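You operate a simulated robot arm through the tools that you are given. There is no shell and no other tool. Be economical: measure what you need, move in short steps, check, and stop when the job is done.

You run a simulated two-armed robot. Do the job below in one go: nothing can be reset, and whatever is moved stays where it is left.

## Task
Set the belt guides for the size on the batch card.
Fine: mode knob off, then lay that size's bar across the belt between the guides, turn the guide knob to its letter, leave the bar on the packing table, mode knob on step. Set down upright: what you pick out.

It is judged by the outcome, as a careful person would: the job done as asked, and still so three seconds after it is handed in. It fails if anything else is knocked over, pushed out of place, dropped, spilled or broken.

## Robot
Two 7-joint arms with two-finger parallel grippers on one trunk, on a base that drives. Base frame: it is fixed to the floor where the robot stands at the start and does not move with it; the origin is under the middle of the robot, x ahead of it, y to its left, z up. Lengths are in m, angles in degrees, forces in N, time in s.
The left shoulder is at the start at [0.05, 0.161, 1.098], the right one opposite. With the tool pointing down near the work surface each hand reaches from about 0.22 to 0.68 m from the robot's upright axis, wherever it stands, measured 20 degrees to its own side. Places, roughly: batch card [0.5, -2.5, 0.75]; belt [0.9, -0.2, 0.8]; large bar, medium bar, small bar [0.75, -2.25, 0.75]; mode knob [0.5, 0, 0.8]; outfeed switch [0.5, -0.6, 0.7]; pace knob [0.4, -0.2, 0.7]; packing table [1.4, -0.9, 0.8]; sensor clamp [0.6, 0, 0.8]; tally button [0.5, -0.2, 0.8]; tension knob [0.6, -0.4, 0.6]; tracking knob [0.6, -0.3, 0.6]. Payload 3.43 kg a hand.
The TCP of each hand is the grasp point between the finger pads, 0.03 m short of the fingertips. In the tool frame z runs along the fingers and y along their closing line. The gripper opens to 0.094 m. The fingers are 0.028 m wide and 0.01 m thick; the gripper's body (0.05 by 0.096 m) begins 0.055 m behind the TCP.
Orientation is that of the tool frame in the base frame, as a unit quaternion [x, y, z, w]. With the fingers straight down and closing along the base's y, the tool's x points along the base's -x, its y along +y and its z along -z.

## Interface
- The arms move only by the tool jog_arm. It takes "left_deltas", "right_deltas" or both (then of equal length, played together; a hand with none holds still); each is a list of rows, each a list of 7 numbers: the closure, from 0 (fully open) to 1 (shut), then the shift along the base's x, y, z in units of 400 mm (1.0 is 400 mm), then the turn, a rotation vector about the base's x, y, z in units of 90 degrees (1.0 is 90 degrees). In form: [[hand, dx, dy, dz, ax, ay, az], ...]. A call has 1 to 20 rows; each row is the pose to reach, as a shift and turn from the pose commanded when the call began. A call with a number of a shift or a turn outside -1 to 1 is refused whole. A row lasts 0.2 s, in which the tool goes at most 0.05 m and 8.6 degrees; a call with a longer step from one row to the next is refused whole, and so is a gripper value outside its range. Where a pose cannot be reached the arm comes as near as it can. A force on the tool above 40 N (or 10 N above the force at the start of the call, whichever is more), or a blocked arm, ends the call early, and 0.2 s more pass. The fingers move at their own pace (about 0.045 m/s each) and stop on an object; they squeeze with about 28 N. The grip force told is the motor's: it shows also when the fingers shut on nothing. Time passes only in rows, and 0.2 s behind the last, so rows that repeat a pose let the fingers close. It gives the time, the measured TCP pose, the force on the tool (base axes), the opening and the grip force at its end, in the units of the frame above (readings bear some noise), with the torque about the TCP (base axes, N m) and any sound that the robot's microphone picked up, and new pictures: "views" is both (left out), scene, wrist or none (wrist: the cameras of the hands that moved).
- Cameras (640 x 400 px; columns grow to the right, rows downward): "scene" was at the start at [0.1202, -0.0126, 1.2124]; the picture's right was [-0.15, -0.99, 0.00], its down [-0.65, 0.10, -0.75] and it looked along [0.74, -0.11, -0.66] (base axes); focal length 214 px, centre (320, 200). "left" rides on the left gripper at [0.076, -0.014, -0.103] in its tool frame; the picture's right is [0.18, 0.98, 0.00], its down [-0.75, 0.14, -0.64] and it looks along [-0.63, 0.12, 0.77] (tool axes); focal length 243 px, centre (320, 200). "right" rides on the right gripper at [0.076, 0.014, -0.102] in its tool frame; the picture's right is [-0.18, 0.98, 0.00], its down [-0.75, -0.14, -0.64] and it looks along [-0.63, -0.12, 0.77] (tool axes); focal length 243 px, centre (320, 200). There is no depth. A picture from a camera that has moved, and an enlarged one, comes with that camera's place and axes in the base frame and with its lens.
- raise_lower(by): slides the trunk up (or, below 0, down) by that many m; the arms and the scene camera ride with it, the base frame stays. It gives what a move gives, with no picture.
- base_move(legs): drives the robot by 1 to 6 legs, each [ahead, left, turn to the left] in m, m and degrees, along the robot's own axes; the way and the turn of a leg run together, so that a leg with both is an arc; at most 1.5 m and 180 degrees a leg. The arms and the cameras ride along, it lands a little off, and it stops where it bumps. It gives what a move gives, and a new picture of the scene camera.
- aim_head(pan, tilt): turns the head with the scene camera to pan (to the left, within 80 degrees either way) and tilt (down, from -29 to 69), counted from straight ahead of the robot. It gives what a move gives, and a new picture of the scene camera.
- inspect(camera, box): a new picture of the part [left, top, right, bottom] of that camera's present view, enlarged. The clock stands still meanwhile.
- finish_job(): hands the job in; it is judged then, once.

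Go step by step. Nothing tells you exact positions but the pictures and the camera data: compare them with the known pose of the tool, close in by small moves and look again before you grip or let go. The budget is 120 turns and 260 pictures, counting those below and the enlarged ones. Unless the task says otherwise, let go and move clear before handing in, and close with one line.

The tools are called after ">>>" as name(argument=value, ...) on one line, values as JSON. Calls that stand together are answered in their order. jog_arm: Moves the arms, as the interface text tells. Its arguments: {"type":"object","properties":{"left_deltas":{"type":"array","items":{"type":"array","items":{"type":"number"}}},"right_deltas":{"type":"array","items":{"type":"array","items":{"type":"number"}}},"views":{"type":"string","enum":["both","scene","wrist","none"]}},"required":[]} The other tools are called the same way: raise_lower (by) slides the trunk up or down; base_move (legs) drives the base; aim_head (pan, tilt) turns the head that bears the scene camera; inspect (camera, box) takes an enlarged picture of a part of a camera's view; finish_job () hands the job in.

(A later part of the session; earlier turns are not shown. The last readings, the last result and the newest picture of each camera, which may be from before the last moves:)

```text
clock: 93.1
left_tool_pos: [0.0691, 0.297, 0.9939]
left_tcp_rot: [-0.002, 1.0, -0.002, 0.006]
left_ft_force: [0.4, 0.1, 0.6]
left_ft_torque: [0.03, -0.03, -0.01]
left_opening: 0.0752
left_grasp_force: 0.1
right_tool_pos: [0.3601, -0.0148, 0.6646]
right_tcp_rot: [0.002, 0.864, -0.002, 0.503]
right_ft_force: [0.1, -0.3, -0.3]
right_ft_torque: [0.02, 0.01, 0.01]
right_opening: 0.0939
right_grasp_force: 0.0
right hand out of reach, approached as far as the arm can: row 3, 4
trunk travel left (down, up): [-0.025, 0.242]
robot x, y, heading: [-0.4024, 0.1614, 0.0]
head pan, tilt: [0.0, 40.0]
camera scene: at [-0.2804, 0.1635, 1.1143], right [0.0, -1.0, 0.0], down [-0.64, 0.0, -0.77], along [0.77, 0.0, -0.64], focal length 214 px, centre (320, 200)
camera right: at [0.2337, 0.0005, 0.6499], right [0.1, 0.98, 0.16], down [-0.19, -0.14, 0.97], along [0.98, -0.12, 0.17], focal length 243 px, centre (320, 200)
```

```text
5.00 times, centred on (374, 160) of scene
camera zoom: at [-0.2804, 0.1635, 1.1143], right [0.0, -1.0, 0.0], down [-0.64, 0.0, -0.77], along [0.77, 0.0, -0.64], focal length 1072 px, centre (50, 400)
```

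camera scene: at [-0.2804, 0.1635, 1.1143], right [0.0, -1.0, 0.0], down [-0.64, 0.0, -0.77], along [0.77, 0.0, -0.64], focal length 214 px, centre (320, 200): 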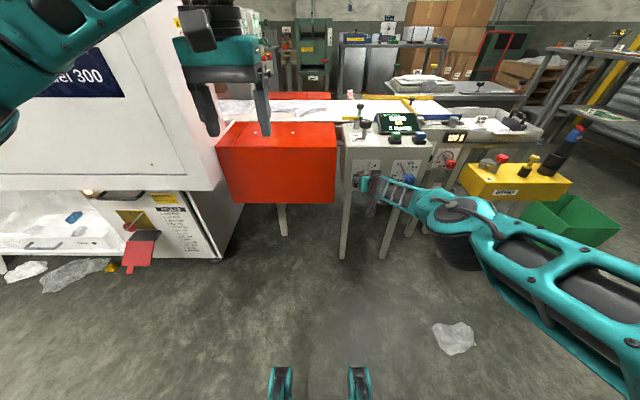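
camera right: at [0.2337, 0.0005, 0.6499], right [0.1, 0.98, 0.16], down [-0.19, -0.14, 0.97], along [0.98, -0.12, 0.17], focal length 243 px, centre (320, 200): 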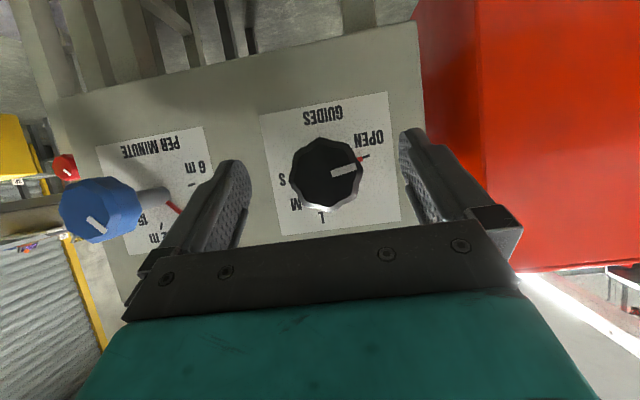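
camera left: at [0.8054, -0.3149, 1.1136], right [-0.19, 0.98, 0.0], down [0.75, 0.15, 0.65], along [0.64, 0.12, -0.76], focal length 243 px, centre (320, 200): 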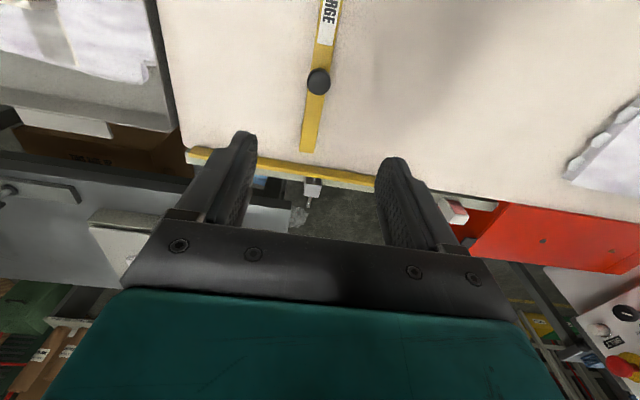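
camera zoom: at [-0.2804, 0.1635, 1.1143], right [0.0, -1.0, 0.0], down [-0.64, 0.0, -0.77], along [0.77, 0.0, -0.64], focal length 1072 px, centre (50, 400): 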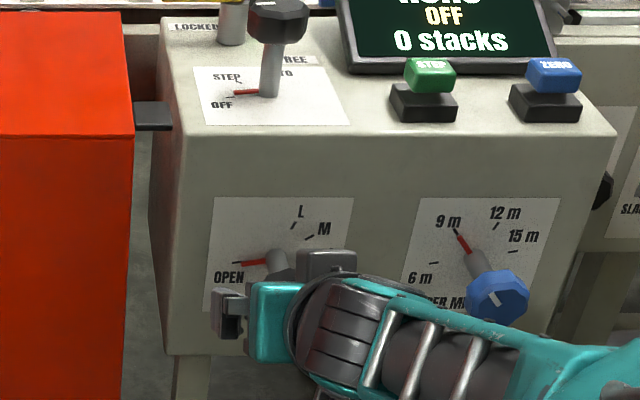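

The fingers straddle the knob; reach is ~2 cm short, so I'll nudge the base ahead 0.02 m and then centre in y.

>>> base_move(legs=[[0.022, 0, 0]])

>>> jog_arm(right_deltas=[[0, 0, 0.009, 0, 0, 0, 0], [1, 0, 0.009, 0, 0, 0, 0], [1, 0, 0.009, 0, 0, 0, 0], [1, 0, 0.009, 0, 0, 0, 0], [1, 0, 0.009, 0, 0, 0, 0], [1, 0, 0.009, 0, 0, 0, 0]], views="wrist")

```text
clock: 93.9
left_tool_pos: [0.0904, 0.2958, 0.9935]
left_tcp_rot: [-0.003, 1.0, -0.001, 0.005]
left_ft_force: [-0.2, -0.2, 0.0]
left_ft_torque: [0.0, -0.04, 0.0]
left_opening: 0.0754
left_grasp_force: 0.1
right_tool_pos: [0.3827, -0.0144, 0.6652]
right_tcp_rot: [0.001, 0.864, -0.002, 0.503]
right_ft_force: [-0.8, -0.4, -0.7]
right_ft_torque: [0.05, 0.01, 0.02]
right_opening: 0.0939
right_grasp_force: 0.0
trunk travel left (down, up): [-0.025, 0.242]
robot x, y, heading: [-0.3797, 0.1622, 0.1]
head pan, tilt: [0.0, 40.0]
camera scene: at [-0.2587, 0.1635, 1.1143], right [0.0, -1.0, 0.0], down [-0.64, 0.0, -0.77], along [0.77, 0.0, -0.64], focal length 214 px, centre (320, 200)
```

scene: 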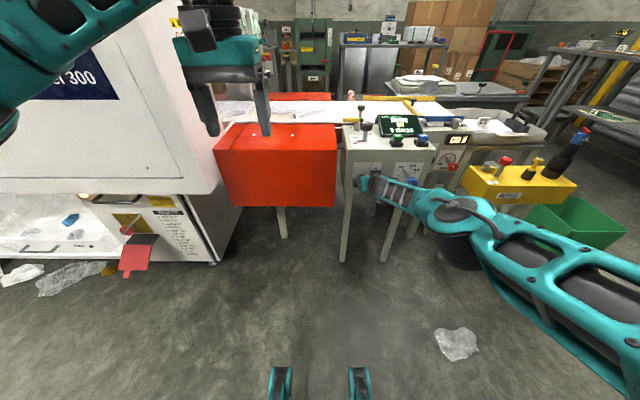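

```text
clock: 95.3
left_tool_pos: [0.0898, 0.2954, 0.9934]
left_tcp_rot: [-0.001, 1.0, 0.0, 0.006]
left_ft_force: [-0.1, 0.1, -0.8]
left_ft_torque: [-0.01, 0.01, 0.01]
left_opening: 0.0753
left_grasp_force: 0.0
right_tool_pos: [0.3809, -0.0111, 0.6658]
right_tcp_rot: [0.003, 0.864, -0.003, 0.503]
right_ft_force: [0.3, -4.4, -1.3]
right_ft_torque: [-0.03, -0.01, 0.03]
right_opening: 0.0458
right_grasp_force: 44.6
trunk travel left (down, up): [-0.025, 0.242]
robot x, y, heading: [-0.3811, 0.1617, 0.2]
head pan, tilt: [0.0, 40.0]
camera right: at [0.2552, 0.0034, 0.65], right [0.1, 0.98, 0.16], down [-0.19, -0.14, 0.97], along [0.98, -0.12, 0.17], focal length 243 px, centre (320, 200)
```

right: 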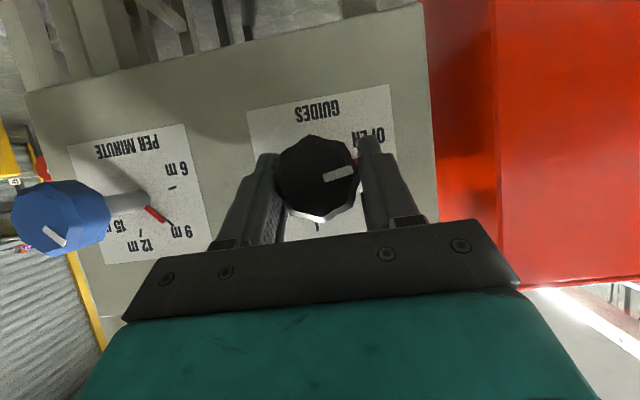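

Gripped. I'll turn about +x in a first 40° stage.

>>> jog_arm(right_deltas=[[1, 0, 0, 0, 0.08, 0, 0], [1, 0, 0, 0, 0.16, 0, 0], [1, 0, 0, 0, 0.24, 0, 0], [1, 0, 0, 0, 0.32, 0, 0], [1, 0, 0, 0, 0.4, 0, 0], [1, 0, 0, 0, 0.445, 0, 0]], views="wrist")

```text
clock: 96.4
left_tool_pos: [0.0938, 0.2944, 0.9915]
left_tcp_rot: [-0.002, 1.0, -0.001, 0.003]
left_ft_force: [-0.2, -1.0, 0.1]
left_ft_torque: [-0.01, -0.01, -0.01]
left_opening: 0.0752
left_grasp_force: 0.1
right_tool_pos: [0.3816, -0.0128, 0.6648]
right_tcp_rot: [0.153, 0.832, 0.228, 0.481]
right_ft_force: [24.2, -0.2, -16.6]
right_ft_torque: [-0.05, -0.74, -0.59]
right_opening: 0.0452
right_grasp_force: 44.9
right hand out of reach, approached as far as the arm can: row 4, 5
trunk travel left (down, up): [-0.025, 0.242]
robot x, y, heading: [-0.3815, 0.1626, -0.1]
head pan, tilt: [0.0, 40.0]
stopped in row 5 (right hand): the force on the tool passed its limit (the readings are from after the stop); the commanded pose is now the measured one
camera right: at [0.2552, 0.01, 0.6607], right [0.12, 0.75, 0.65], down [-0.19, -0.63, 0.75], along [0.97, -0.22, 0.07], focal length 243 px, centre (320, 200)
```

right: 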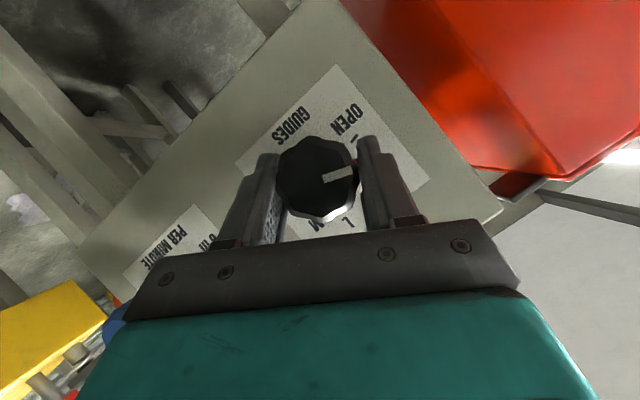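

It turned about 32° before the arm's reach ran out. I'll let go, back out, roll back past the start, and bring the base closer for a better range.

>>> jog_arm(right_deltas=[[0, 0, 0, 0, 0, 0, 0], [0, 0, 0, 0, 0, 0, 0], [0, 0, 0, 0, 0, 0, 0], [0, 0, 0, 0, 0, 0, 0], [0, -0.1, 0, 0, 0, 0, 0], [0, -0.18, 0, 0, 0, 0, 0], [0, -0.18, 0, 0, -0.09, 0, 0], [0, -0.18, 0, 0, -0.18, 0, 0], [0, -0.18, 0, 0, -0.27, 0, 0], [0, -0.18, 0, 0, -0.36, 0, 0], [0, -0.18, 0, 0, -0.45, 0, 0], [0, -0.18, 0, 0, -0.54, 0, 0], [0, -0.18, 0, 0, -0.63, 0, 0], [0, -0.18, 0, 0, -0.72, 0, 0]], views="wrist")

>>> inspect(camera="right", box=[200, 60, 440, 210])

```text
clock: 99.2
left_tool_pos: [0.0895, 0.2955, 0.9949]
left_tcp_rot: [-0.002, 1.0, -0.001, 0.006]
left_ft_force: [-0.3, 0.1, 0.5]
left_ft_torque: [0.0, 0.02, 0.01]
left_opening: 0.0751
left_grasp_force: 0.0
right_tool_pos: [0.3712, -0.0314, 0.6752]
right_tcp_rot: [-0.044, 0.839, -0.17, 0.516]
right_ft_force: [-1.6, 3.3, 0.3]
right_ft_torque: [0.06, 0.01, 0.07]
right_opening: 0.094
right_grasp_force: 0.0
right hand out of reach, approached as far as the arm can: row 5, 6, 7, 8, 9, 10, 11, 12
trunk travel left (down, up): [-0.025, 0.242]
robot x, y, heading: [-0.3812, 0.1617, 0.3]
head pan, tilt: [0.0, 40.0]
stopped in row 13 (right hand): the force on the tool passed its limit (the readings are from after the stop); the commanded pose is now the measured one
camera right: at [0.2482, -0.0133, 0.6473], right [0.18, 0.97, -0.17], down [-0.23, 0.21, 0.95], along [0.96, -0.14, 0.26], focal length 243 px, centre (320, 200)
```

right: 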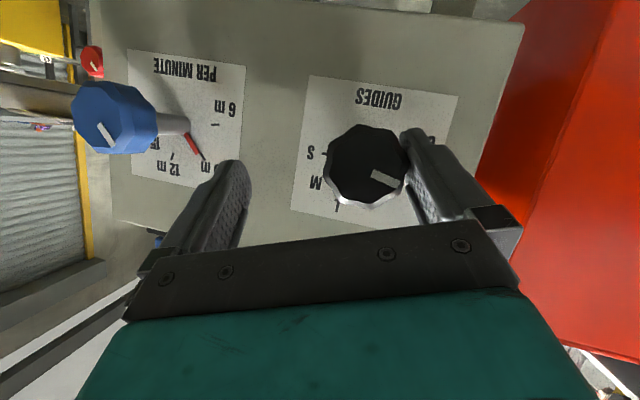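

```text
2.67 times, centred on (320, 135) of right
camera zoom: at [0.2482, -0.0133, 0.6473], right [0.18, 0.97, -0.17], down [-0.23, 0.21, 0.95], along [0.96, -0.14, 0.26], focal length 647 px, centre (320, 373)
```

zoom: 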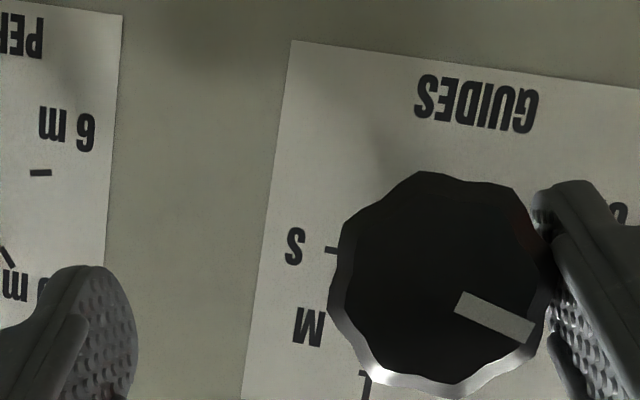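

The wrist limit binds at this pitch. I'll recentre, lift off the knob and go to a gentler tilt (~40° from vertical) that leaves more range.

>>> jog_arm(right_deltas=[[0, 0, 0.03, 0, 0, 0, 0], [0, 0, 0.05, 0.0, 0.03, 0.03, 0], [0, 0, 0.05, 0.06, 0.06, 0.06, 0.005], [0, 0, 0.05, 0.14, 0.1, 0.11, 0.01], [0, 0, 0.05, 0.22, 0.15, 0.165, 0.015], [0, -0.02, 0.05, 0.3, 0.19, 0.215, 0.02], [0, -0.05, 0.05, 0.35, 0.225, 0.255, 0.022], [0, -0.05, 0.05, 0.35, 0.225, 0.255, 0.022]], views="both")

>>> inspect(camera="scene", box=[310, 120, 438, 200])

```text
clock: 101.0
left_tool_pos: [0.0898, 0.2967, 0.9933]
left_tcp_rot: [-0.002, 1.0, -0.001, 0.006]
left_ft_force: [-0.2, 0.4, 0.6]
left_ft_torque: [-0.01, -0.02, 0.01]
left_opening: 0.0753
left_grasp_force: 0.1
right_tool_pos: [0.3511, -0.0143, 0.8129]
right_tcp_rot: [0.001, 0.939, -0.001, 0.343]
right_ft_force: [-0.4, -0.8, 0.8]
right_ft_torque: [0.01, 0.0, 0.03]
right_opening: 0.0941
right_grasp_force: 0.1
trunk travel left (down, up): [-0.025, 0.242]
robot x, y, heading: [-0.3773, 0.167, 0.1]
head pan, tilt: [0.0, 40.0]
camera scene: at [-0.2589, 0.1634, 1.1143], right [0.0, -1.0, 0.0], down [-0.64, 0.0, -0.77], along [0.77, 0.0, -0.64], focal length 214 px, centre (320, 200)
camera right: at [0.2272, -0.0003, 0.8431], right [0.14, 0.98, 0.12], down [0.16, -0.14, 0.98], along [0.98, -0.12, -0.18], focal length 243 px, centre (320, 200)
```

scene: 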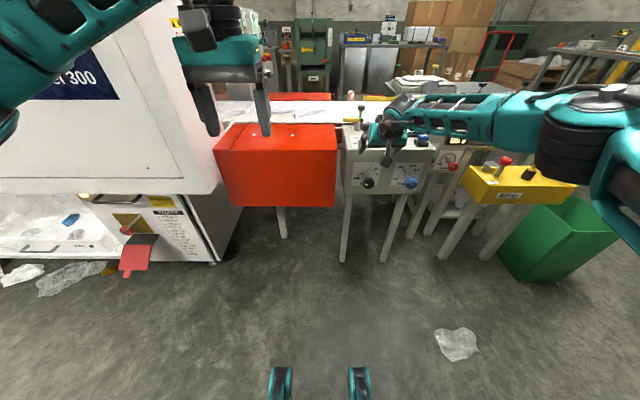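
right: 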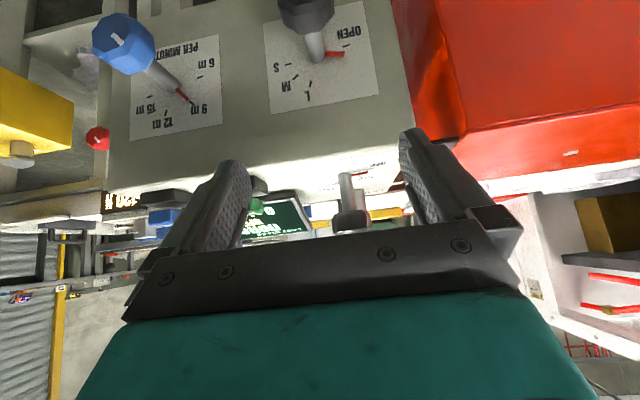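

```text
5.00 times, centred on (374, 160) of scene
camera zoom: at [-0.2589, 0.1634, 1.1143], right [0.0, -1.0, 0.0], down [-0.64, 0.0, -0.77], along [0.77, 0.0, -0.64], focal length 1072 px, centre (50, 400)
```

zoom: 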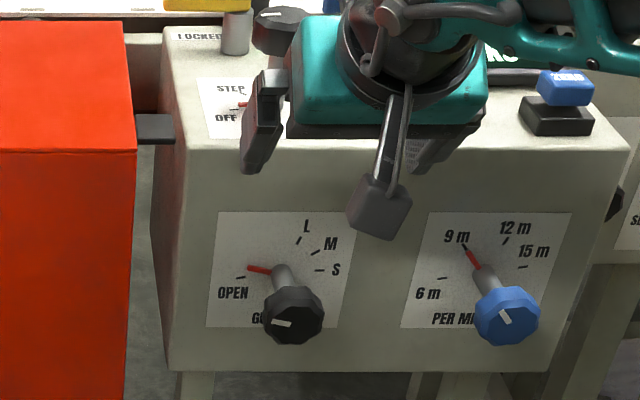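

The knob has moved ~30° off OPEN; L remains ~90° further. I'll test the roll range in front of the knob with the gentler tilt.

>>> jog_arm(right_deltas=[[0, -0.05, 0.004, -0.06, -0.07, 0, 0], [0, -0.1, 0.008, -0.14, -0.15, 0, 0], [0, -0.11, 0.008, -0.22, -0.23, 0, 0], [0, -0.11, 0.008, -0.3, -0.31, 0, 0], [0, -0.11, 0.008, -0.36, -0.39, 0, 0], [0, -0.11, 0.008, -0.37, -0.44, 0, 0]], views="wrist")

```text
clock: 102.4
left_tool_pos: [0.0892, 0.2966, 0.9934]
left_tcp_rot: [-0.001, 1.0, -0.001, 0.005]
left_ft_force: [0.7, 0.4, 0.0]
left_ft_torque: [0.02, -0.02, -0.01]
left_opening: 0.0752
left_grasp_force: 0.1
right_tool_pos: [0.3082, -0.0115, 0.6658]
right_tcp_rot: [-0.116, 0.883, -0.32, 0.323]
right_ft_force: [0.2, -0.3, -0.1]
right_ft_torque: [0.0, 0.04, 0.01]
right_opening: 0.094
right_grasp_force: 0.1
trunk travel left (down, up): [-0.025, 0.242]
robot x, y, heading: [-0.3806, 0.163, 0.1]
head pan, tilt: [0.0, 40.0]
camera right: at [0.1848, 0.0183, 0.6804], right [0.14, 0.83, -0.54], down [0.16, 0.52, 0.84], along [0.98, -0.21, -0.06], focal length 243 px, centre (320, 200)
```

right: 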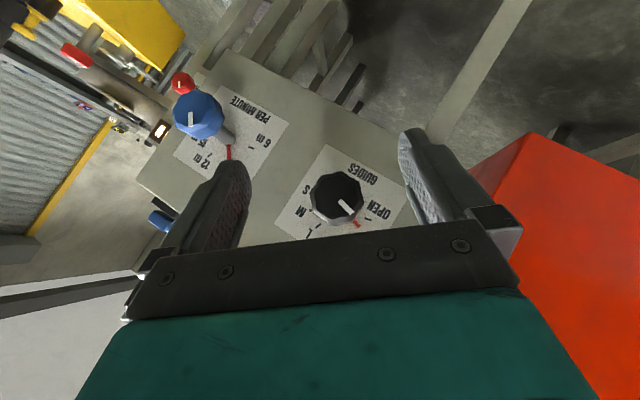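

Reached cleanly. I'll advance around the knob and grip.

>>> jog_arm(right_deltas=[[0, 0.1, 0.002, -0.003, 0, 0, 0], [0, 0.18, 0.002, -0.003, 0, 0, 0], [1, 0.18, 0.002, -0.003, 0, 0, 0], [1, 0.18, 0.002, -0.003, 0, 0, 0], [1, 0.18, 0.002, -0.003, 0, 0, 0], [1, 0.18, 0.002, -0.003, 0, 0, 0], [1, 0.18, 0.002, -0.003, 0, 0, 0]], views="wrist")

```text
clock: 104.0
left_tool_pos: [0.0909, 0.296, 0.9946]
left_tcp_rot: [-0.002, 1.0, 0.0, 0.005]
left_ft_force: [0.0, 1.2, 0.1]
left_ft_torque: [0.02, -0.02, -0.02]
left_opening: 0.0751
left_grasp_force: 0.0
right_tool_pos: [0.3365, -0.0195, 0.6766]
right_tcp_rot: [-0.115, 0.883, -0.32, 0.323]
right_ft_force: [0.2, -1.0, 0.3]
right_ft_torque: [0.01, 0.0, 0.03]
right_opening: 0.0
right_grasp_force: 10.8
right hand out of reach, approached as far as the arm can: row 1, 2, 3, 4, 5, 6, 7
trunk travel left (down, up): [-0.025, 0.242]
robot x, y, heading: [-0.3773, 0.1622, 0.2]
head pan, tilt: [0.0, 40.0]
camera right: at [0.2124, 0.0107, 0.6909], right [0.14, 0.83, -0.54], down [0.16, 0.51, 0.84], along [0.98, -0.21, -0.06], focal length 243 px, centre (320, 200)
```

right: 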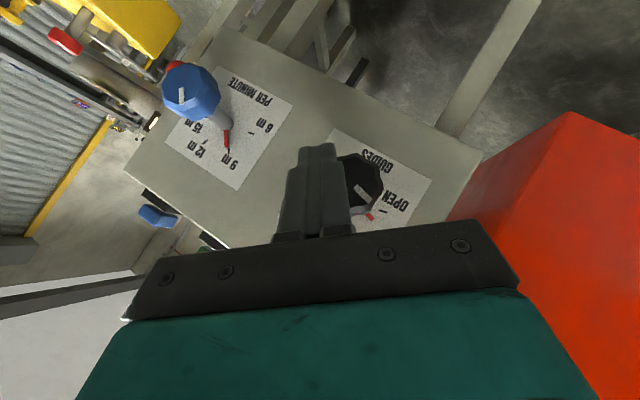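

Fingers shut on nothing — out of reach by distance. I'll open, back off, and drive the base 8 cm closer.

>>> jog_arm(right_deltas=[[1, -0.09, 0.02, -0.027, 0, 0, 0], [0, -0.15, 0.02, -0.027, 0, 0, 0], [0, -0.15, 0.02, -0.027, 0, 0, 0], [0, -0.15, 0.02, -0.027, 0, 0, 0], [0, -0.15, 0.02, -0.027, 0, 0, 0], [0, -0.15, 0.02, -0.027, 0, 0, 0]], views="none")

>>> base_move(legs=[[0.08, 0, 0]])

>>> inspect(camera="right", box=[160, 50, 480, 250])

```text
clock: 105.4
left_tool_pos: [0.0899, 0.2953, 0.994]
left_tcp_rot: [-0.001, 1.0, -0.001, 0.005]
left_ft_force: [-0.4, 1.1, 0.5]
left_ft_torque: [0.03, 0.0, 0.01]
left_opening: 0.075
left_grasp_force: 0.1
right_tool_pos: [0.2757, -0.0095, 0.6666]
right_tcp_rot: [-0.115, 0.884, -0.319, 0.323]
right_ft_force: [0.4, -0.2, -0.5]
right_ft_torque: [0.02, 0.04, 0.0]
right_opening: 0.0942
right_grasp_force: 0.1
trunk travel left (down, up): [-0.025, 0.242]
robot x, y, heading: [-0.379, 0.1658, 0.4]
head pan, tilt: [0.0, 40.0]
```

```text
clock: 106.5
left_tool_pos: [0.169, 0.2962, 0.9939]
left_tcp_rot: [-0.002, 1.0, 0.0, 0.005]
left_ft_force: [1.4, -0.7, -0.6]
left_ft_torque: [0.02, 0.0, 0.0]
left_opening: 0.0753
left_grasp_force: 0.1
right_tool_pos: [0.3544, -0.0099, 0.6667]
right_tcp_rot: [-0.115, 0.883, -0.32, 0.322]
right_ft_force: [0.1, 0.2, 1.1]
right_ft_torque: [-0.04, 0.01, -0.01]
right_opening: 0.0939
right_grasp_force: 0.2
trunk travel left (down, up): [-0.025, 0.242]
robot x, y, heading: [-0.3013, 0.1642, 0.2]
head pan, tilt: [0.0, 40.0]
camera scene: at [-0.1797, 0.1636, 1.1143], right [0.0, -1.0, 0.0], down [-0.64, 0.0, -0.77], along [0.77, 0.0, -0.64], focal length 214 px, centre (320, 200)
```

scene: 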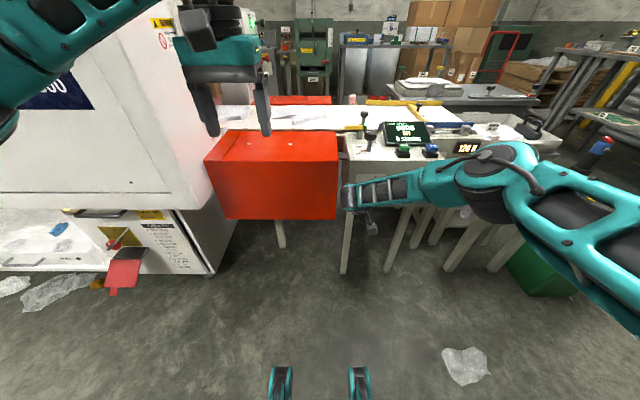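

```text
2.00 times, centred on (320, 150) of right
camera zoom: at [0.2309, 0.0197, 0.6802], right [0.14, 0.83, -0.54], down [0.16, 0.52, 0.84], along [0.98, -0.21, -0.06], focal length 485 px, centre (320, 300)
```

zoom: 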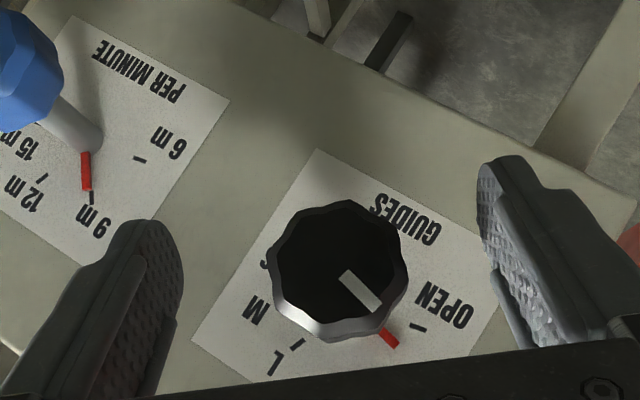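

Well aligned now. Advance 2.5 cm and grip.

>>> jog_arm(right_deltas=[[0, 0.035, 0, -0.005, 0, 0, 0], [0, 0.065, 0, -0.008, 0, 0, 0], [1, 0.065, 0, -0.008, 0, 0, 0], [1, 0.065, 0, -0.008, 0, 0, 0], [1, 0.065, 0, -0.008, 0, 0, 0], [1, 0.065, 0, -0.008, 0, 0, 0], [1, 0.065, 0, -0.008, 0, 0, 0]], views="wrist")

```text
clock: 108.1
left_tool_pos: [0.1688, 0.2964, 0.994]
left_tcp_rot: [-0.002, 1.0, -0.001, 0.006]
left_ft_force: [0.8, 0.2, 0.1]
left_ft_torque: [0.02, -0.03, -0.01]
left_opening: 0.0753
left_grasp_force: 0.0
right_tool_pos: [0.3806, -0.0093, 0.6637]
right_tcp_rot: [-0.117, 0.884, -0.318, 0.322]
right_ft_force: [-0.7, 2.5, -3.1]
right_ft_torque: [-0.01, -0.14, 0.21]
right_opening: 0.0458
right_grasp_force: 44.9
trunk travel left (down, up): [-0.025, 0.242]
robot x, y, heading: [-0.3023, 0.1669, -0.1]
head pan, tilt: [0.0, 40.0]
camera right: at [0.257, 0.0204, 0.6767], right [0.14, 0.83, -0.54], down [0.16, 0.51, 0.84], along [0.98, -0.21, -0.06], focal length 243 px, centre (320, 200)
```

right: 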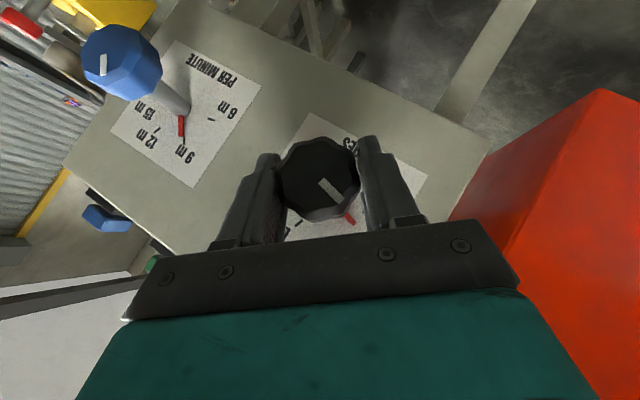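

Gripped. I'll turn +x by about 65° and check.

>>> jog_arm(right_deltas=[[1, 0, 0, 0, 0.08, 0, 0], [1, 0, 0, 0, 0.16, 0, 0], [1, 0, 0, 0, 0.24, 0, 0], [1, 0, 0, 0, 0.32, 0, 0], [1, 0, 0, 0, 0.4, 0, 0], [1, 0, 0, 0, 0.48, 0, 0], [1, 0, 0, 0, 0.56, 0, 0], [1, 0, 0, 0, 0.64, 0, 0], [1, 0, 0, 0, 0.72, 0, 0]], views="wrist")

>>> inspect(camera="right", box=[220, 90, 420, 215])

```text
clock: 110.1
left_tool_pos: [0.1686, 0.2949, 0.9941]
left_tcp_rot: [-0.002, 1.0, -0.001, 0.006]
left_ft_force: [0.4, 0.5, -0.3]
left_ft_torque: [0.0, 0.03, 0.02]
left_opening: 0.0753
left_grasp_force: 0.1
right_tool_pos: [0.3815, -0.0133, 0.6632]
right_tcp_rot: [0.078, 0.917, 0.203, 0.335]
right_ft_force: [-3.1, -15.2, 2.7]
right_ft_torque: [-0.01, 1.03, 0.58]
right_opening: 0.046
right_grasp_force: 45.2
trunk travel left (down, up): [-0.025, 0.242]
robot x, y, heading: [-0.3012, 0.163, 0.1]
head pan, tilt: [0.0, 40.0]
camera right: at [0.2573, -0.012, 0.6969], right [0.15, 0.84, 0.52], down [0.16, -0.54, 0.82], along [0.98, -0.04, -0.21], focal length 243 px, centre (320, 200)
```

right: 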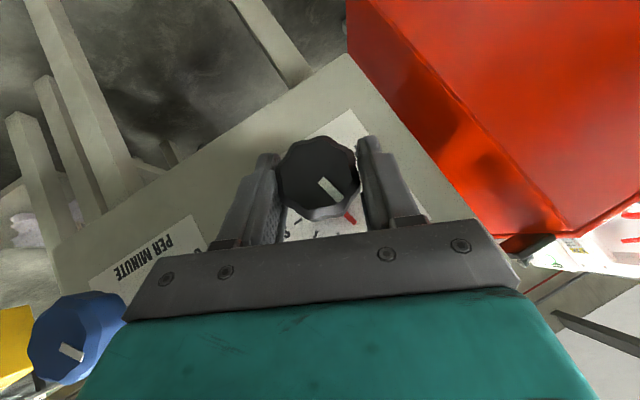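

```text
3.20 times, centred on (320, 152) of right
camera zoom: at [0.2573, -0.012, 0.6969], right [0.15, 0.84, 0.52], down [0.16, -0.54, 0.82], along [0.98, -0.04, -0.21], focal length 776 px, centre (320, 352)
```

zoom: 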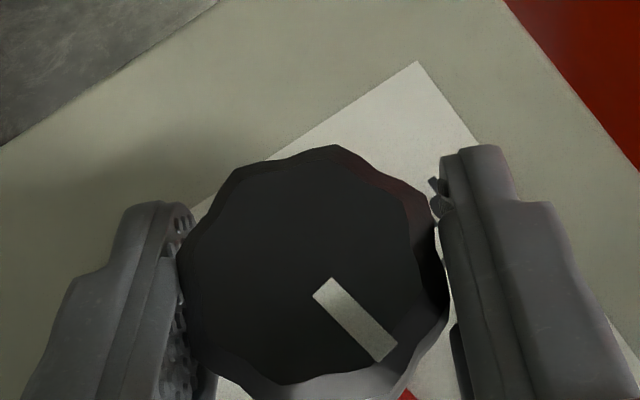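

>>> inspect(camera="right", box=[270, 185, 374, 250])

>>> inspect(camera="scene", box=[310, 130, 438, 210])

```text
6.15 times, centred on (322, 218) of right
camera zoom: at [0.2573, -0.012, 0.6969], right [0.15, 0.84, 0.52], down [0.16, -0.54, 0.82], along [0.98, -0.04, -0.21], focal length 1493 px, centre (308, 92)
```

zoom: 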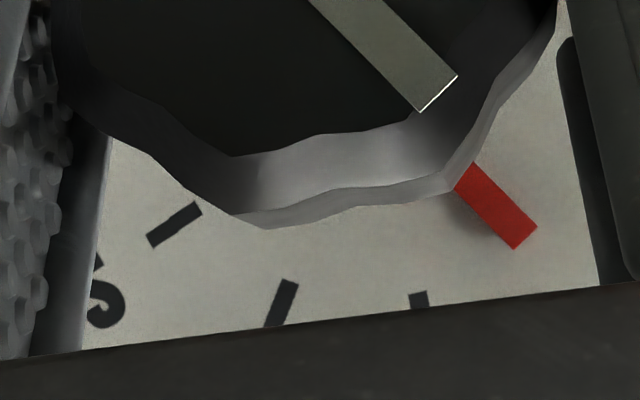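

```text
5.00 times, centred on (374, 170) of scene
camera zoom: at [-0.1801, 0.1627, 1.1145], right [0.0, -1.0, 0.0], down [-0.64, 0.0, -0.77], along [0.77, 0.0, -0.64], focal length 1072 px, centre (50, 350)
```

zoom: 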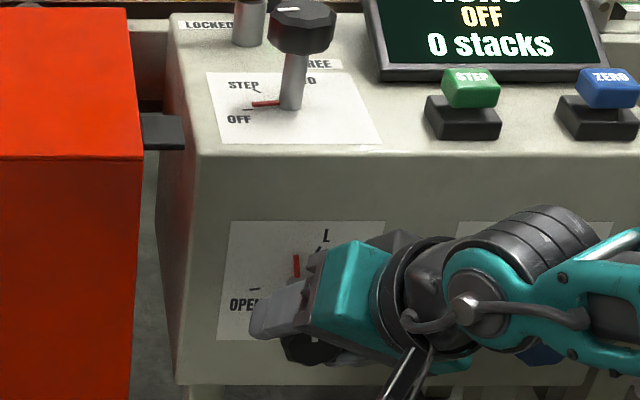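

The pointer is ~34° short of the L tick. I'll try the rest in small steps, correcting the slight y drift.

>>> jog_arm(right_deltas=[[1, 0, 0.004, 0, 0.08, 0, 0], [1, 0, 0.006, 0, 0.16, 0, 0], [1, 0, 0.006, 0, 0.24, 0, 0], [1, 0, 0.006, 0, 0.32, 0, 0], [1, 0, 0.006, 0, 0.37, 0, 0]], views="none")

>>> inspect(camera="right", box=[270, 185, 374, 250])

>>> inspect(camera="scene", box=[310, 130, 438, 210])

```text
clock: 111.1
left_tool_pos: [0.172, 0.297, 0.9928]
left_tcp_rot: [-0.003, 1.0, 0.0, 0.004]
left_ft_force: [-1.0, -0.1, -0.6]
left_ft_torque: [-0.03, -0.03, 0.01]
left_opening: 0.0751
left_grasp_force: 0.1
right_tool_pos: [0.3715, -0.0143, 0.6627]
right_tcp_rot: [0.153, 0.859, 0.384, 0.301]
right_ft_force: [16.6, 2.1, -15.8]
right_ft_torque: [-0.05, -1.16, -0.16]
right_opening: 0.0415
right_grasp_force: 44.9
right hand out of reach, approached as far as the arm can: row 3, 4, 5
trunk travel left (down, up): [-0.025, 0.242]
robot x, y, heading: [-0.3011, 0.1645, 0.4]
head pan, tilt: [0.0, 40.0]
stopped in row 5 (right hand): the force on the tool passed its limit (the readings are from after the stop); the commanded pose is now the measured one
```

```text
6.15 times, centred on (322, 218) of right
camera zoom: at [0.2476, -0.0261, 0.698], right [0.17, 0.56, 0.81], down [0.17, -0.83, 0.53], along [0.97, 0.04, -0.24], focal length 1493 px, centre (308, 92)
```

zoom: 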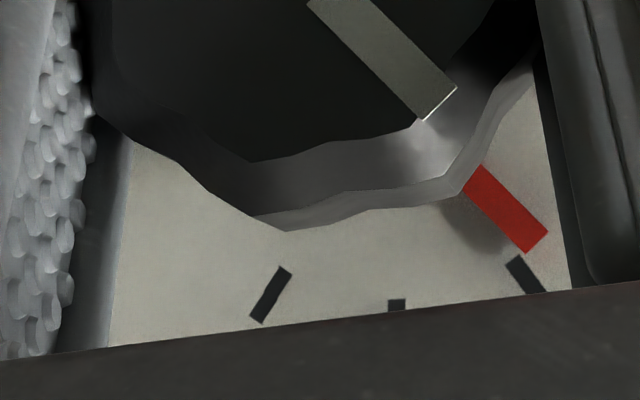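

```text
5.00 times, centred on (374, 170) of scene
camera zoom: at [-0.1768, 0.164, 1.1136], right [0.0, -1.0, 0.0], down [-0.64, 0.0, -0.76], along [0.76, 0.0, -0.64], focal length 1072 px, centre (50, 350)
```

zoom: 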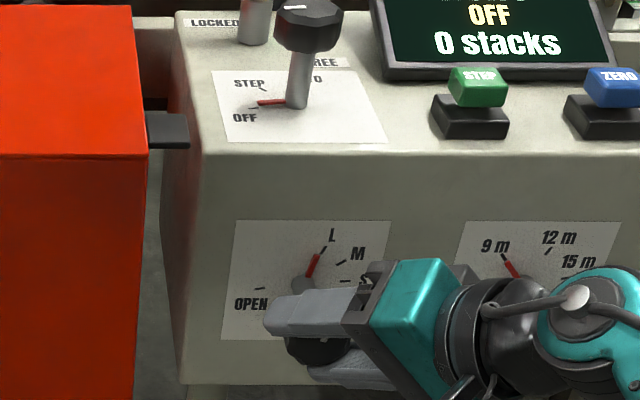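

The pointer is nearly on L. I'll release, back off, and look unobstructed before a fine adjustment.

>>> jog_arm(right_deltas=[[0, 0, 0, 0, 0, 0, 0], [0, 0, 0, 0, 0, 0, 0], [0, 0, 0, 0, 0, 0, 0], [0, 0, 0, 0, 0, 0, 0], [0, -0.1, 0, 0, -0.05, 0, 0], [0, -0.2, 0, 0, -0.1, 0, 0], [0, -0.3, 0, 0, -0.18, 0, 0]], views="none")

>>> inspect(camera="right", box=[240, 100, 400, 200])

>>> inspect(camera="scene", box=[345, 160, 409, 200])

```text
clock: 112.7
left_tool_pos: [0.1693, 0.2966, 0.994]
left_tcp_rot: [-0.002, 1.0, -0.001, 0.007]
left_ft_force: [0.0, 0.1, -0.7]
left_ft_torque: [0.0, -0.02, -0.04]
left_opening: 0.0752
left_grasp_force: 0.0
right_tool_pos: [0.2486, -0.0157, 0.6671]
right_tcp_rot: [0.109, 0.904, 0.26, 0.321]
right_ft_force: [-1.2, -0.6, 0.0]
right_ft_torque: [-0.01, -0.02, 0.01]
right_opening: 0.094
right_grasp_force: 0.1
trunk travel left (down, up): [-0.025, 0.242]
robot x, y, heading: [-0.3013, 0.1614, 0.3]
head pan, tilt: [0.0, 40.0]
```

```text
4.00 times, centred on (320, 150) of right
camera zoom: at [0.1254, -0.0175, 0.7032], right [0.17, 0.76, 0.63], down [0.17, -0.65, 0.74], along [0.97, -0.02, -0.24], focal length 970 px, centre (320, 400)
```

zoom: 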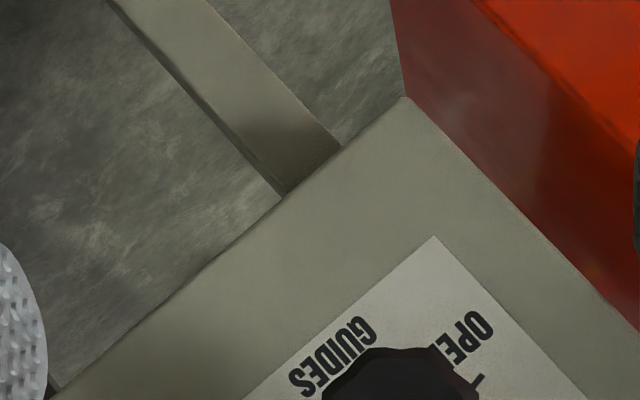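

```text
10.00 times, centred on (377, 180) of scene
camera zoom: at [-0.1793, 0.1639, 1.1144], right [0.0, -1.0, 0.0], down [-0.64, 0.0, -0.77], along [0.77, 0.0, -0.64], focal length 2145 px, centre (-250, 400)
```

zoom: 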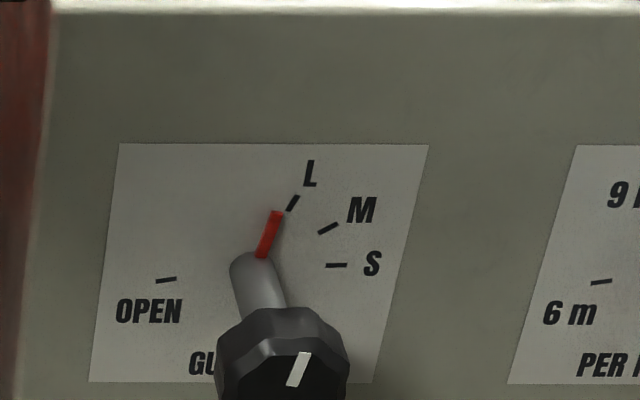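

The pointer needs about 7–8° more. I'll roll the hand back to about −10°, regrip and fine-turn.

>>> jog_arm(right_deltas=[[0, 0, 0.014, -0.01, -0.08, 0, 0], [0, 0, 0.014, -0.01, -0.16, 0, 0], [0, 0, 0.014, -0.01, -0.24, 0, 0], [0, 0, 0.014, -0.01, -0.32, 0, 0], [0, 0, 0.014, -0.01, -0.4, 0, 0], [0, 0, 0.014, -0.01, -0.48, 0, 0], [0, 0.1, 0.014, -0.01, -0.48, 0, 0], [0, 0.2, 0.014, -0.01, -0.48, 0, 0], [0, 0.28, 0.014, -0.01, -0.48, 0, 0], [0, 0.325, 0.014, -0.01, -0.48, 0, 0]], views="wrist")

```text
clock: 114.9
left_tool_pos: [0.1699, 0.2969, 0.9935]
left_tcp_rot: [-0.002, 1.0, 0.0, 0.006]
left_ft_force: [0.6, -0.6, 0.4]
left_ft_torque: [0.02, 0.01, 0.03]
left_opening: 0.0754
left_grasp_force: 0.1
right_tool_pos: [0.379, -0.0086, 0.6616]
right_tcp_rot: [-0.017, 0.937, -0.09, 0.337]
right_ft_force: [0.7, -0.5, 0.6]
right_ft_torque: [0.03, 0.0, 0.0]
right_opening: 0.094
right_grasp_force: 0.0
trunk travel left (down, up): [-0.025, 0.242]
robot x, y, heading: [-0.302, 0.1663, 0.2]
head pan, tilt: [0.0, 40.0]
camera right: at [0.2556, 0.0142, 0.6904], right [0.17, 0.98, -0.06], down [0.17, 0.03, 0.98], along [0.97, -0.18, -0.16], focal length 243 px, centre (320, 200)
```

right: 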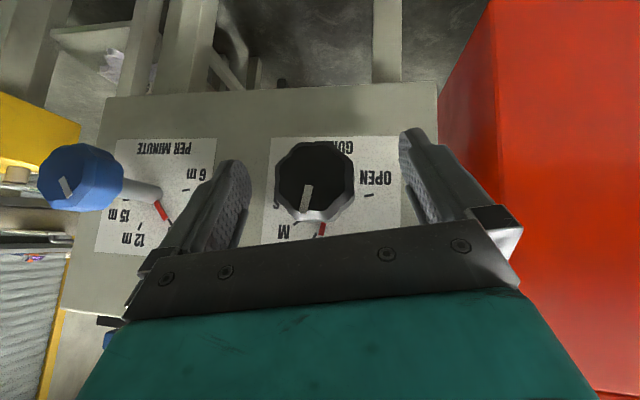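

>>> jog_arm(right_deltas=[[1, 0, -0.003, 0, 0, 0, 0], [1, 0, -0.003, 0, 0, 0, 0], [1, 0, -0.003, 0, 0, 0, 0], [1, 0, -0.003, 0, 0, 0, 0], [1, 0, -0.003, 0, 0, 0, 0], [1, 0, -0.003, 0, 0.05, 0, 0], [1, 0, -0.003, 0, 0.09, 0, 0], [1, 0, -0.003, 0, 0.09, 0, 0]], views="none")

>>> inspect(camera="right", box=[270, 185, 374, 250])

>>> inspect(camera="scene", box=[345, 160, 409, 200])

```text
clock: 116.7
left_tool_pos: [0.1694, 0.2968, 0.9933]
left_tcp_rot: [-0.002, 1.0, -0.001, 0.006]
left_ft_force: [0.0, 0.6, -0.9]
left_ft_torque: [0.02, -0.03, 0.0]
left_opening: 0.0751
left_grasp_force: 0.1
right_tool_pos: [0.379, -0.0109, 0.6623]
right_tcp_rot: [0.007, 0.941, -0.024, 0.337]
right_ft_force: [-9.8, -5.2, -3.1]
right_ft_torque: [0.0, -0.64, -0.25]
right_opening: 0.0431
right_grasp_force: 45.2
trunk travel left (down, up): [-0.025, 0.242]
robot x, y, heading: [-0.3005, 0.1647, 0.2]
head pan, tilt: [0.0, 40.0]
```

```text
6.15 times, centred on (322, 218) of right
camera zoom: at [0.2551, 0.008, 0.6932], right [0.17, 0.98, 0.08], down [0.17, -0.11, 0.98], along [0.97, -0.16, -0.19], focal length 1493 px, centre (308, 92)
```

zoom: 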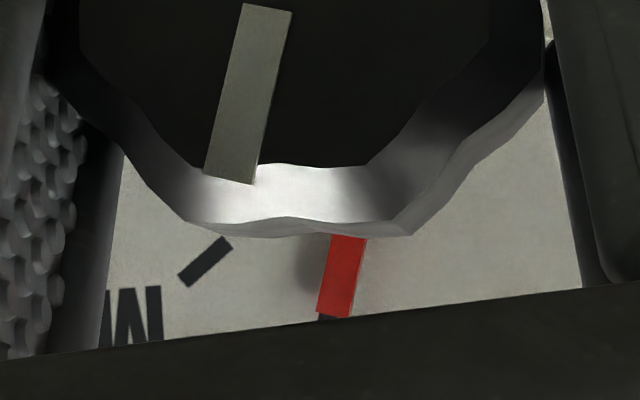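

```text
10.00 times, centred on (377, 180) of scene
camera zoom: at [-0.1796, 0.1635, 1.1143], right [0.0, -1.0, 0.0], down [-0.64, 0.0, -0.77], along [0.77, 0.0, -0.64], focal length 2145 px, centre (-250, 400)
```

zoom: 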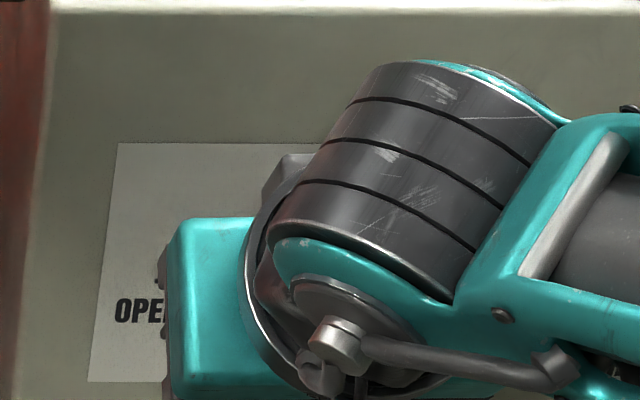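

Almost exactly on the L tick; ~3° more.

>>> jog_arm(right_deltas=[[1, 0, 0, 0, 0.04, 0, 0], [1, 0, 0, 0, 0.04, 0, 0]], views="none")

>>> jog_arm(right_deltas=[[0, 0, 0, 0, 0, 0, 0], [0, 0, 0, 0, 0, 0, 0], [0, 0, 0, 0, 0, 0, 0], [0, 0, 0, 0, 0, 0, 0], [0, -0.1, 0, 0, 0, 0, 0], [0, -0.2, 0, 0, 0, 0, 0], [0, -0.3, 0, 0, 0, 0, 0], [0, -0.3, -0.12, 0.0, 0, 0, 0], [0, -0.3, -0.24, 0.0, 0, 0, 0], [0, -0.3, -0.36, 0.0, 0, 0, 0]], views="none")

>>> inspect(camera="scene", box=[345, 160, 409, 200])

>>> inspect(camera="scene", box=[320, 60, 640, 260])

```text
clock: 117.3
left_tool_pos: [0.17, 0.2976, 0.9944]
left_tcp_rot: [-0.003, 1.0, -0.001, 0.006]
left_ft_force: [-1.0, -0.2, 0.4]
left_ft_torque: [0.03, -0.01, 0.02]
left_opening: 0.075
left_grasp_force: 0.1
right_tool_pos: [0.3777, -0.0104, 0.6622]
right_tcp_rot: [0.018, 0.941, 0.006, 0.337]
right_ft_force: [-11.6, -7.7, -4.0]
right_ft_torque: [-0.04, -0.55, -0.27]
right_opening: 0.0431
right_grasp_force: 45.3
trunk travel left (down, up): [-0.025, 0.242]
robot x, y, heading: [-0.3019, 0.165, 0.2]
head pan, tilt: [0.0, 40.0]
```

```text
clock: 119.5
left_tool_pos: [0.1695, 0.2973, 0.9949]
left_tcp_rot: [-0.003, 1.0, 0.0, 0.006]
left_ft_force: [0.0, -0.3, -0.1]
left_ft_torque: [-0.02, 0.01, 0.0]
left_opening: 0.0754
left_grasp_force: 0.0
right_tool_pos: [0.26, -0.1527, 0.6641]
right_tcp_rot: [0.018, 0.941, 0.006, 0.337]
right_ft_force: [0.1, -0.3, 0.0]
right_ft_torque: [0.02, 0.02, 0.0]
right_opening: 0.0938
right_grasp_force: 0.1
trunk travel left (down, up): [-0.025, 0.242]
robot x, y, heading: [-0.2997, 0.1637, -0.0]
head pan, tilt: [0.0, 40.0]
```

```text
10.00 times, centred on (377, 180) of scene
camera zoom: at [-0.1793, 0.1638, 1.1143], right [0.0, -1.0, 0.0], down [-0.64, 0.0, -0.77], along [0.77, 0.0, -0.64], focal length 2145 px, centre (-250, 400)
```

zoom: 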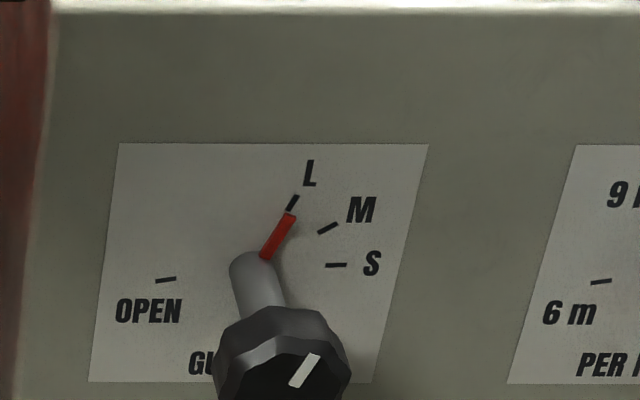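

```text
2.00 times, centred on (480, 160) of scene
camera zoom: at [-0.1793, 0.1638, 1.1143], right [0.0, -1.0, 0.0], down [-0.64, 0.0, -0.77], along [0.77, 0.0, -0.64], focal length 429 px, centre (0, 280)
```

zoom: 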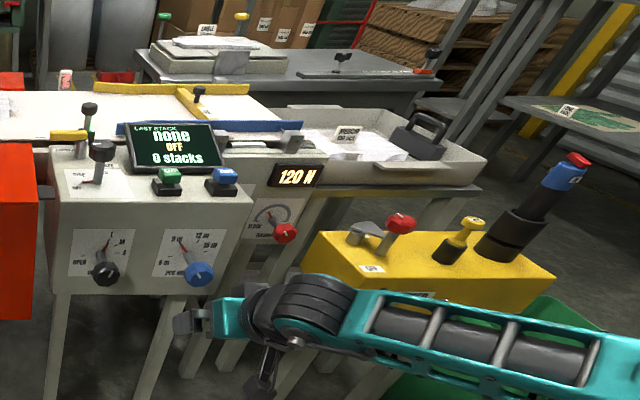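

The guide pointer is right on L. Now I lift the right hand back to its carrying pose, raise the trunk, and return to the belt station for the bar.

>>> jog_arm(right_deltas=[[0, -0.03, 0, 0.06, 0, 0.03, 0], [0, -0.06, 0, 0.16, 0, 0.08, 0], [0, -0.08, 0, 0.26, 0, 0.15, 0], [0, -0.09, 0, 0.36, 0, 0.22, 0], [0, -0.1, 0, 0.46, 0, 0.29, 0], [0, -0.1, 0, 0.56, 0, 0.36, 0], [0, -0.1, 0, 0.66, 0, 0.4, 0], [0, -0.1, 0, 0.76, 0, 0.435, 0], [0, -0.1, 0, 0.86, 0, 0.435, 0], [0, -0.1, 0, 0.96, 0, 0.435, 0]], views="none")

>>> raise_lower(by=0.1)

>>> base_move(legs=[[0, -0.525, 0], [0, 0, -50], [0.273, 0.326, 0]])

>>> aim_head(pan=50, tilt=42)

```text
clock: 121.7
left_tool_pos: [0.1707, 0.297, 0.994]
left_tcp_rot: [-0.002, 1.0, 0.0, 0.006]
left_ft_force: [0.4, 0.7, -1.1]
left_ft_torque: [0.02, -0.02, 0.03]
left_opening: 0.0753
left_grasp_force: 0.1
right_tool_pos: [0.2199, -0.1528, 1.0486]
right_tcp_rot: [0.019, 1.0, 0.0, 0.003]
right_ft_force: [-0.2, 0.7, -0.1]
right_ft_torque: [-0.02, 0.03, 0.0]
right_opening: 0.0941
right_grasp_force: 0.0
trunk travel left (down, up): [-0.025, 0.242]
robot x, y, heading: [-0.3025, 0.1644, 0.1]
head pan, tilt: [0.0, 40.0]
```

```text
clock: 123.0
left_tool_pos: [0.1708, 0.2974, 1.0933]
left_tcp_rot: [-0.002, 1.0, -0.001, 0.006]
left_ft_force: [0.0, 0.7, 0.2]
left_ft_torque: [0.02, 0.02, -0.03]
left_opening: 0.0755
left_grasp_force: 0.0
right_tool_pos: [0.2217, -0.1518, 1.147]
right_tcp_rot: [0.018, 1.0, 0.0, 0.002]
right_ft_force: [-0.7, 0.8, -1.3]
right_ft_torque: [-0.01, -0.04, 0.02]
right_opening: 0.0937
right_grasp_force: 0.0
trunk travel left (down, up): [-0.125, 0.142]
robot x, y, heading: [-0.3006, 0.1634, 0.3]
head pan, tilt: [0.0, 40.0]
```

```text
clock: 130.6
left_tool_pos: [0.5292, -0.6367, 1.0929]
left_tcp_rot: [0.423, 0.906, -0.003, 0.004]
left_ft_force: [1.1, -0.8, 0.9]
left_ft_torque: [0.01, 0.02, -0.03]
left_opening: 0.0753
left_grasp_force: 0.1
right_tool_pos: [0.2155, -0.9639, 1.1483]
right_tcp_rot: [0.441, 0.898, -0.002, 0.002]
right_ft_force: [-0.2, 0.9, 0.0]
right_ft_torque: [-0.04, 0.02, 0.02]
right_opening: 0.0942
right_grasp_force: 0.1
trunk travel left (down, up): [-0.125, 0.142]
robot x, y, heading: [0.1272, -0.3622, -50.0]
head pan, tilt: [0.0, 40.0]
camera scene: at [0.2021, -0.4568, 1.2143], right [-0.77, -0.64, 0.0], down [-0.41, 0.49, -0.77], along [0.49, -0.59, -0.64], focal length 214 px, centre (320, 200)
```

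scene: 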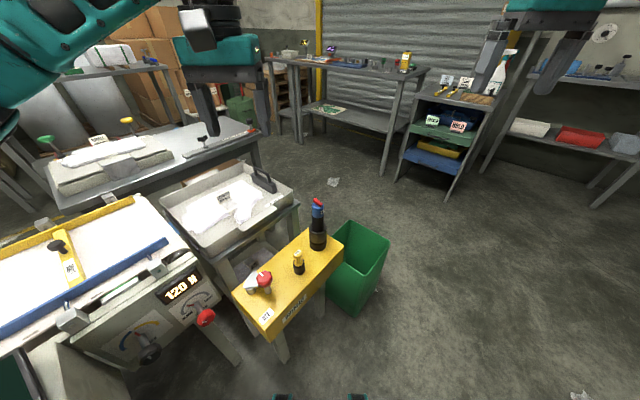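

```text
clock: 131.7
left_tool_pos: [0.5295, -0.6383, 1.0934]
left_tcp_rot: [0.421, 0.907, -0.003, 0.005]
left_ft_force: [0.1, 0.0, -0.1]
left_ft_torque: [-0.02, 0.0, 0.01]
left_opening: 0.0754
left_grasp_force: 0.0
right_tool_pos: [0.2143, -0.9641, 1.149]
right_tcp_rot: [0.441, 0.897, -0.002, 0.002]
right_ft_force: [-0.4, 0.2, -0.2]
right_ft_torque: [-0.01, -0.02, 0.02]
right_opening: 0.094
right_grasp_force: 0.2
trunk travel left (down, up): [-0.125, 0.142]
robot x, y, heading: [0.1234, -0.363, -50.3]
head pan, tilt: [50.0, 42.0]
camera scene: at [0.2308, -0.3917, 1.2114], right [0.0, -1.0, 0.0], down [-0.67, 0.0, -0.74], along [0.74, 0.0, -0.67], focal length 214 px, centre (320, 200)
```

scene: 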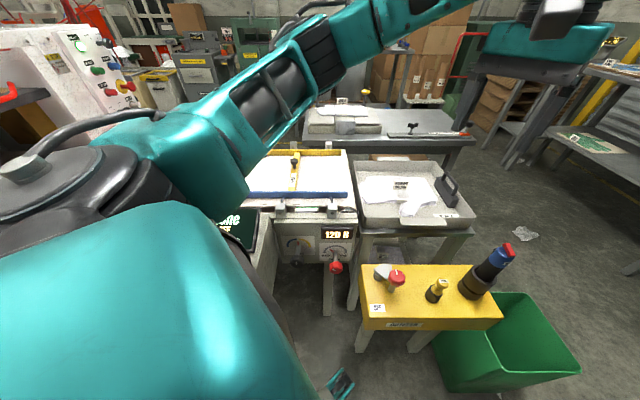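

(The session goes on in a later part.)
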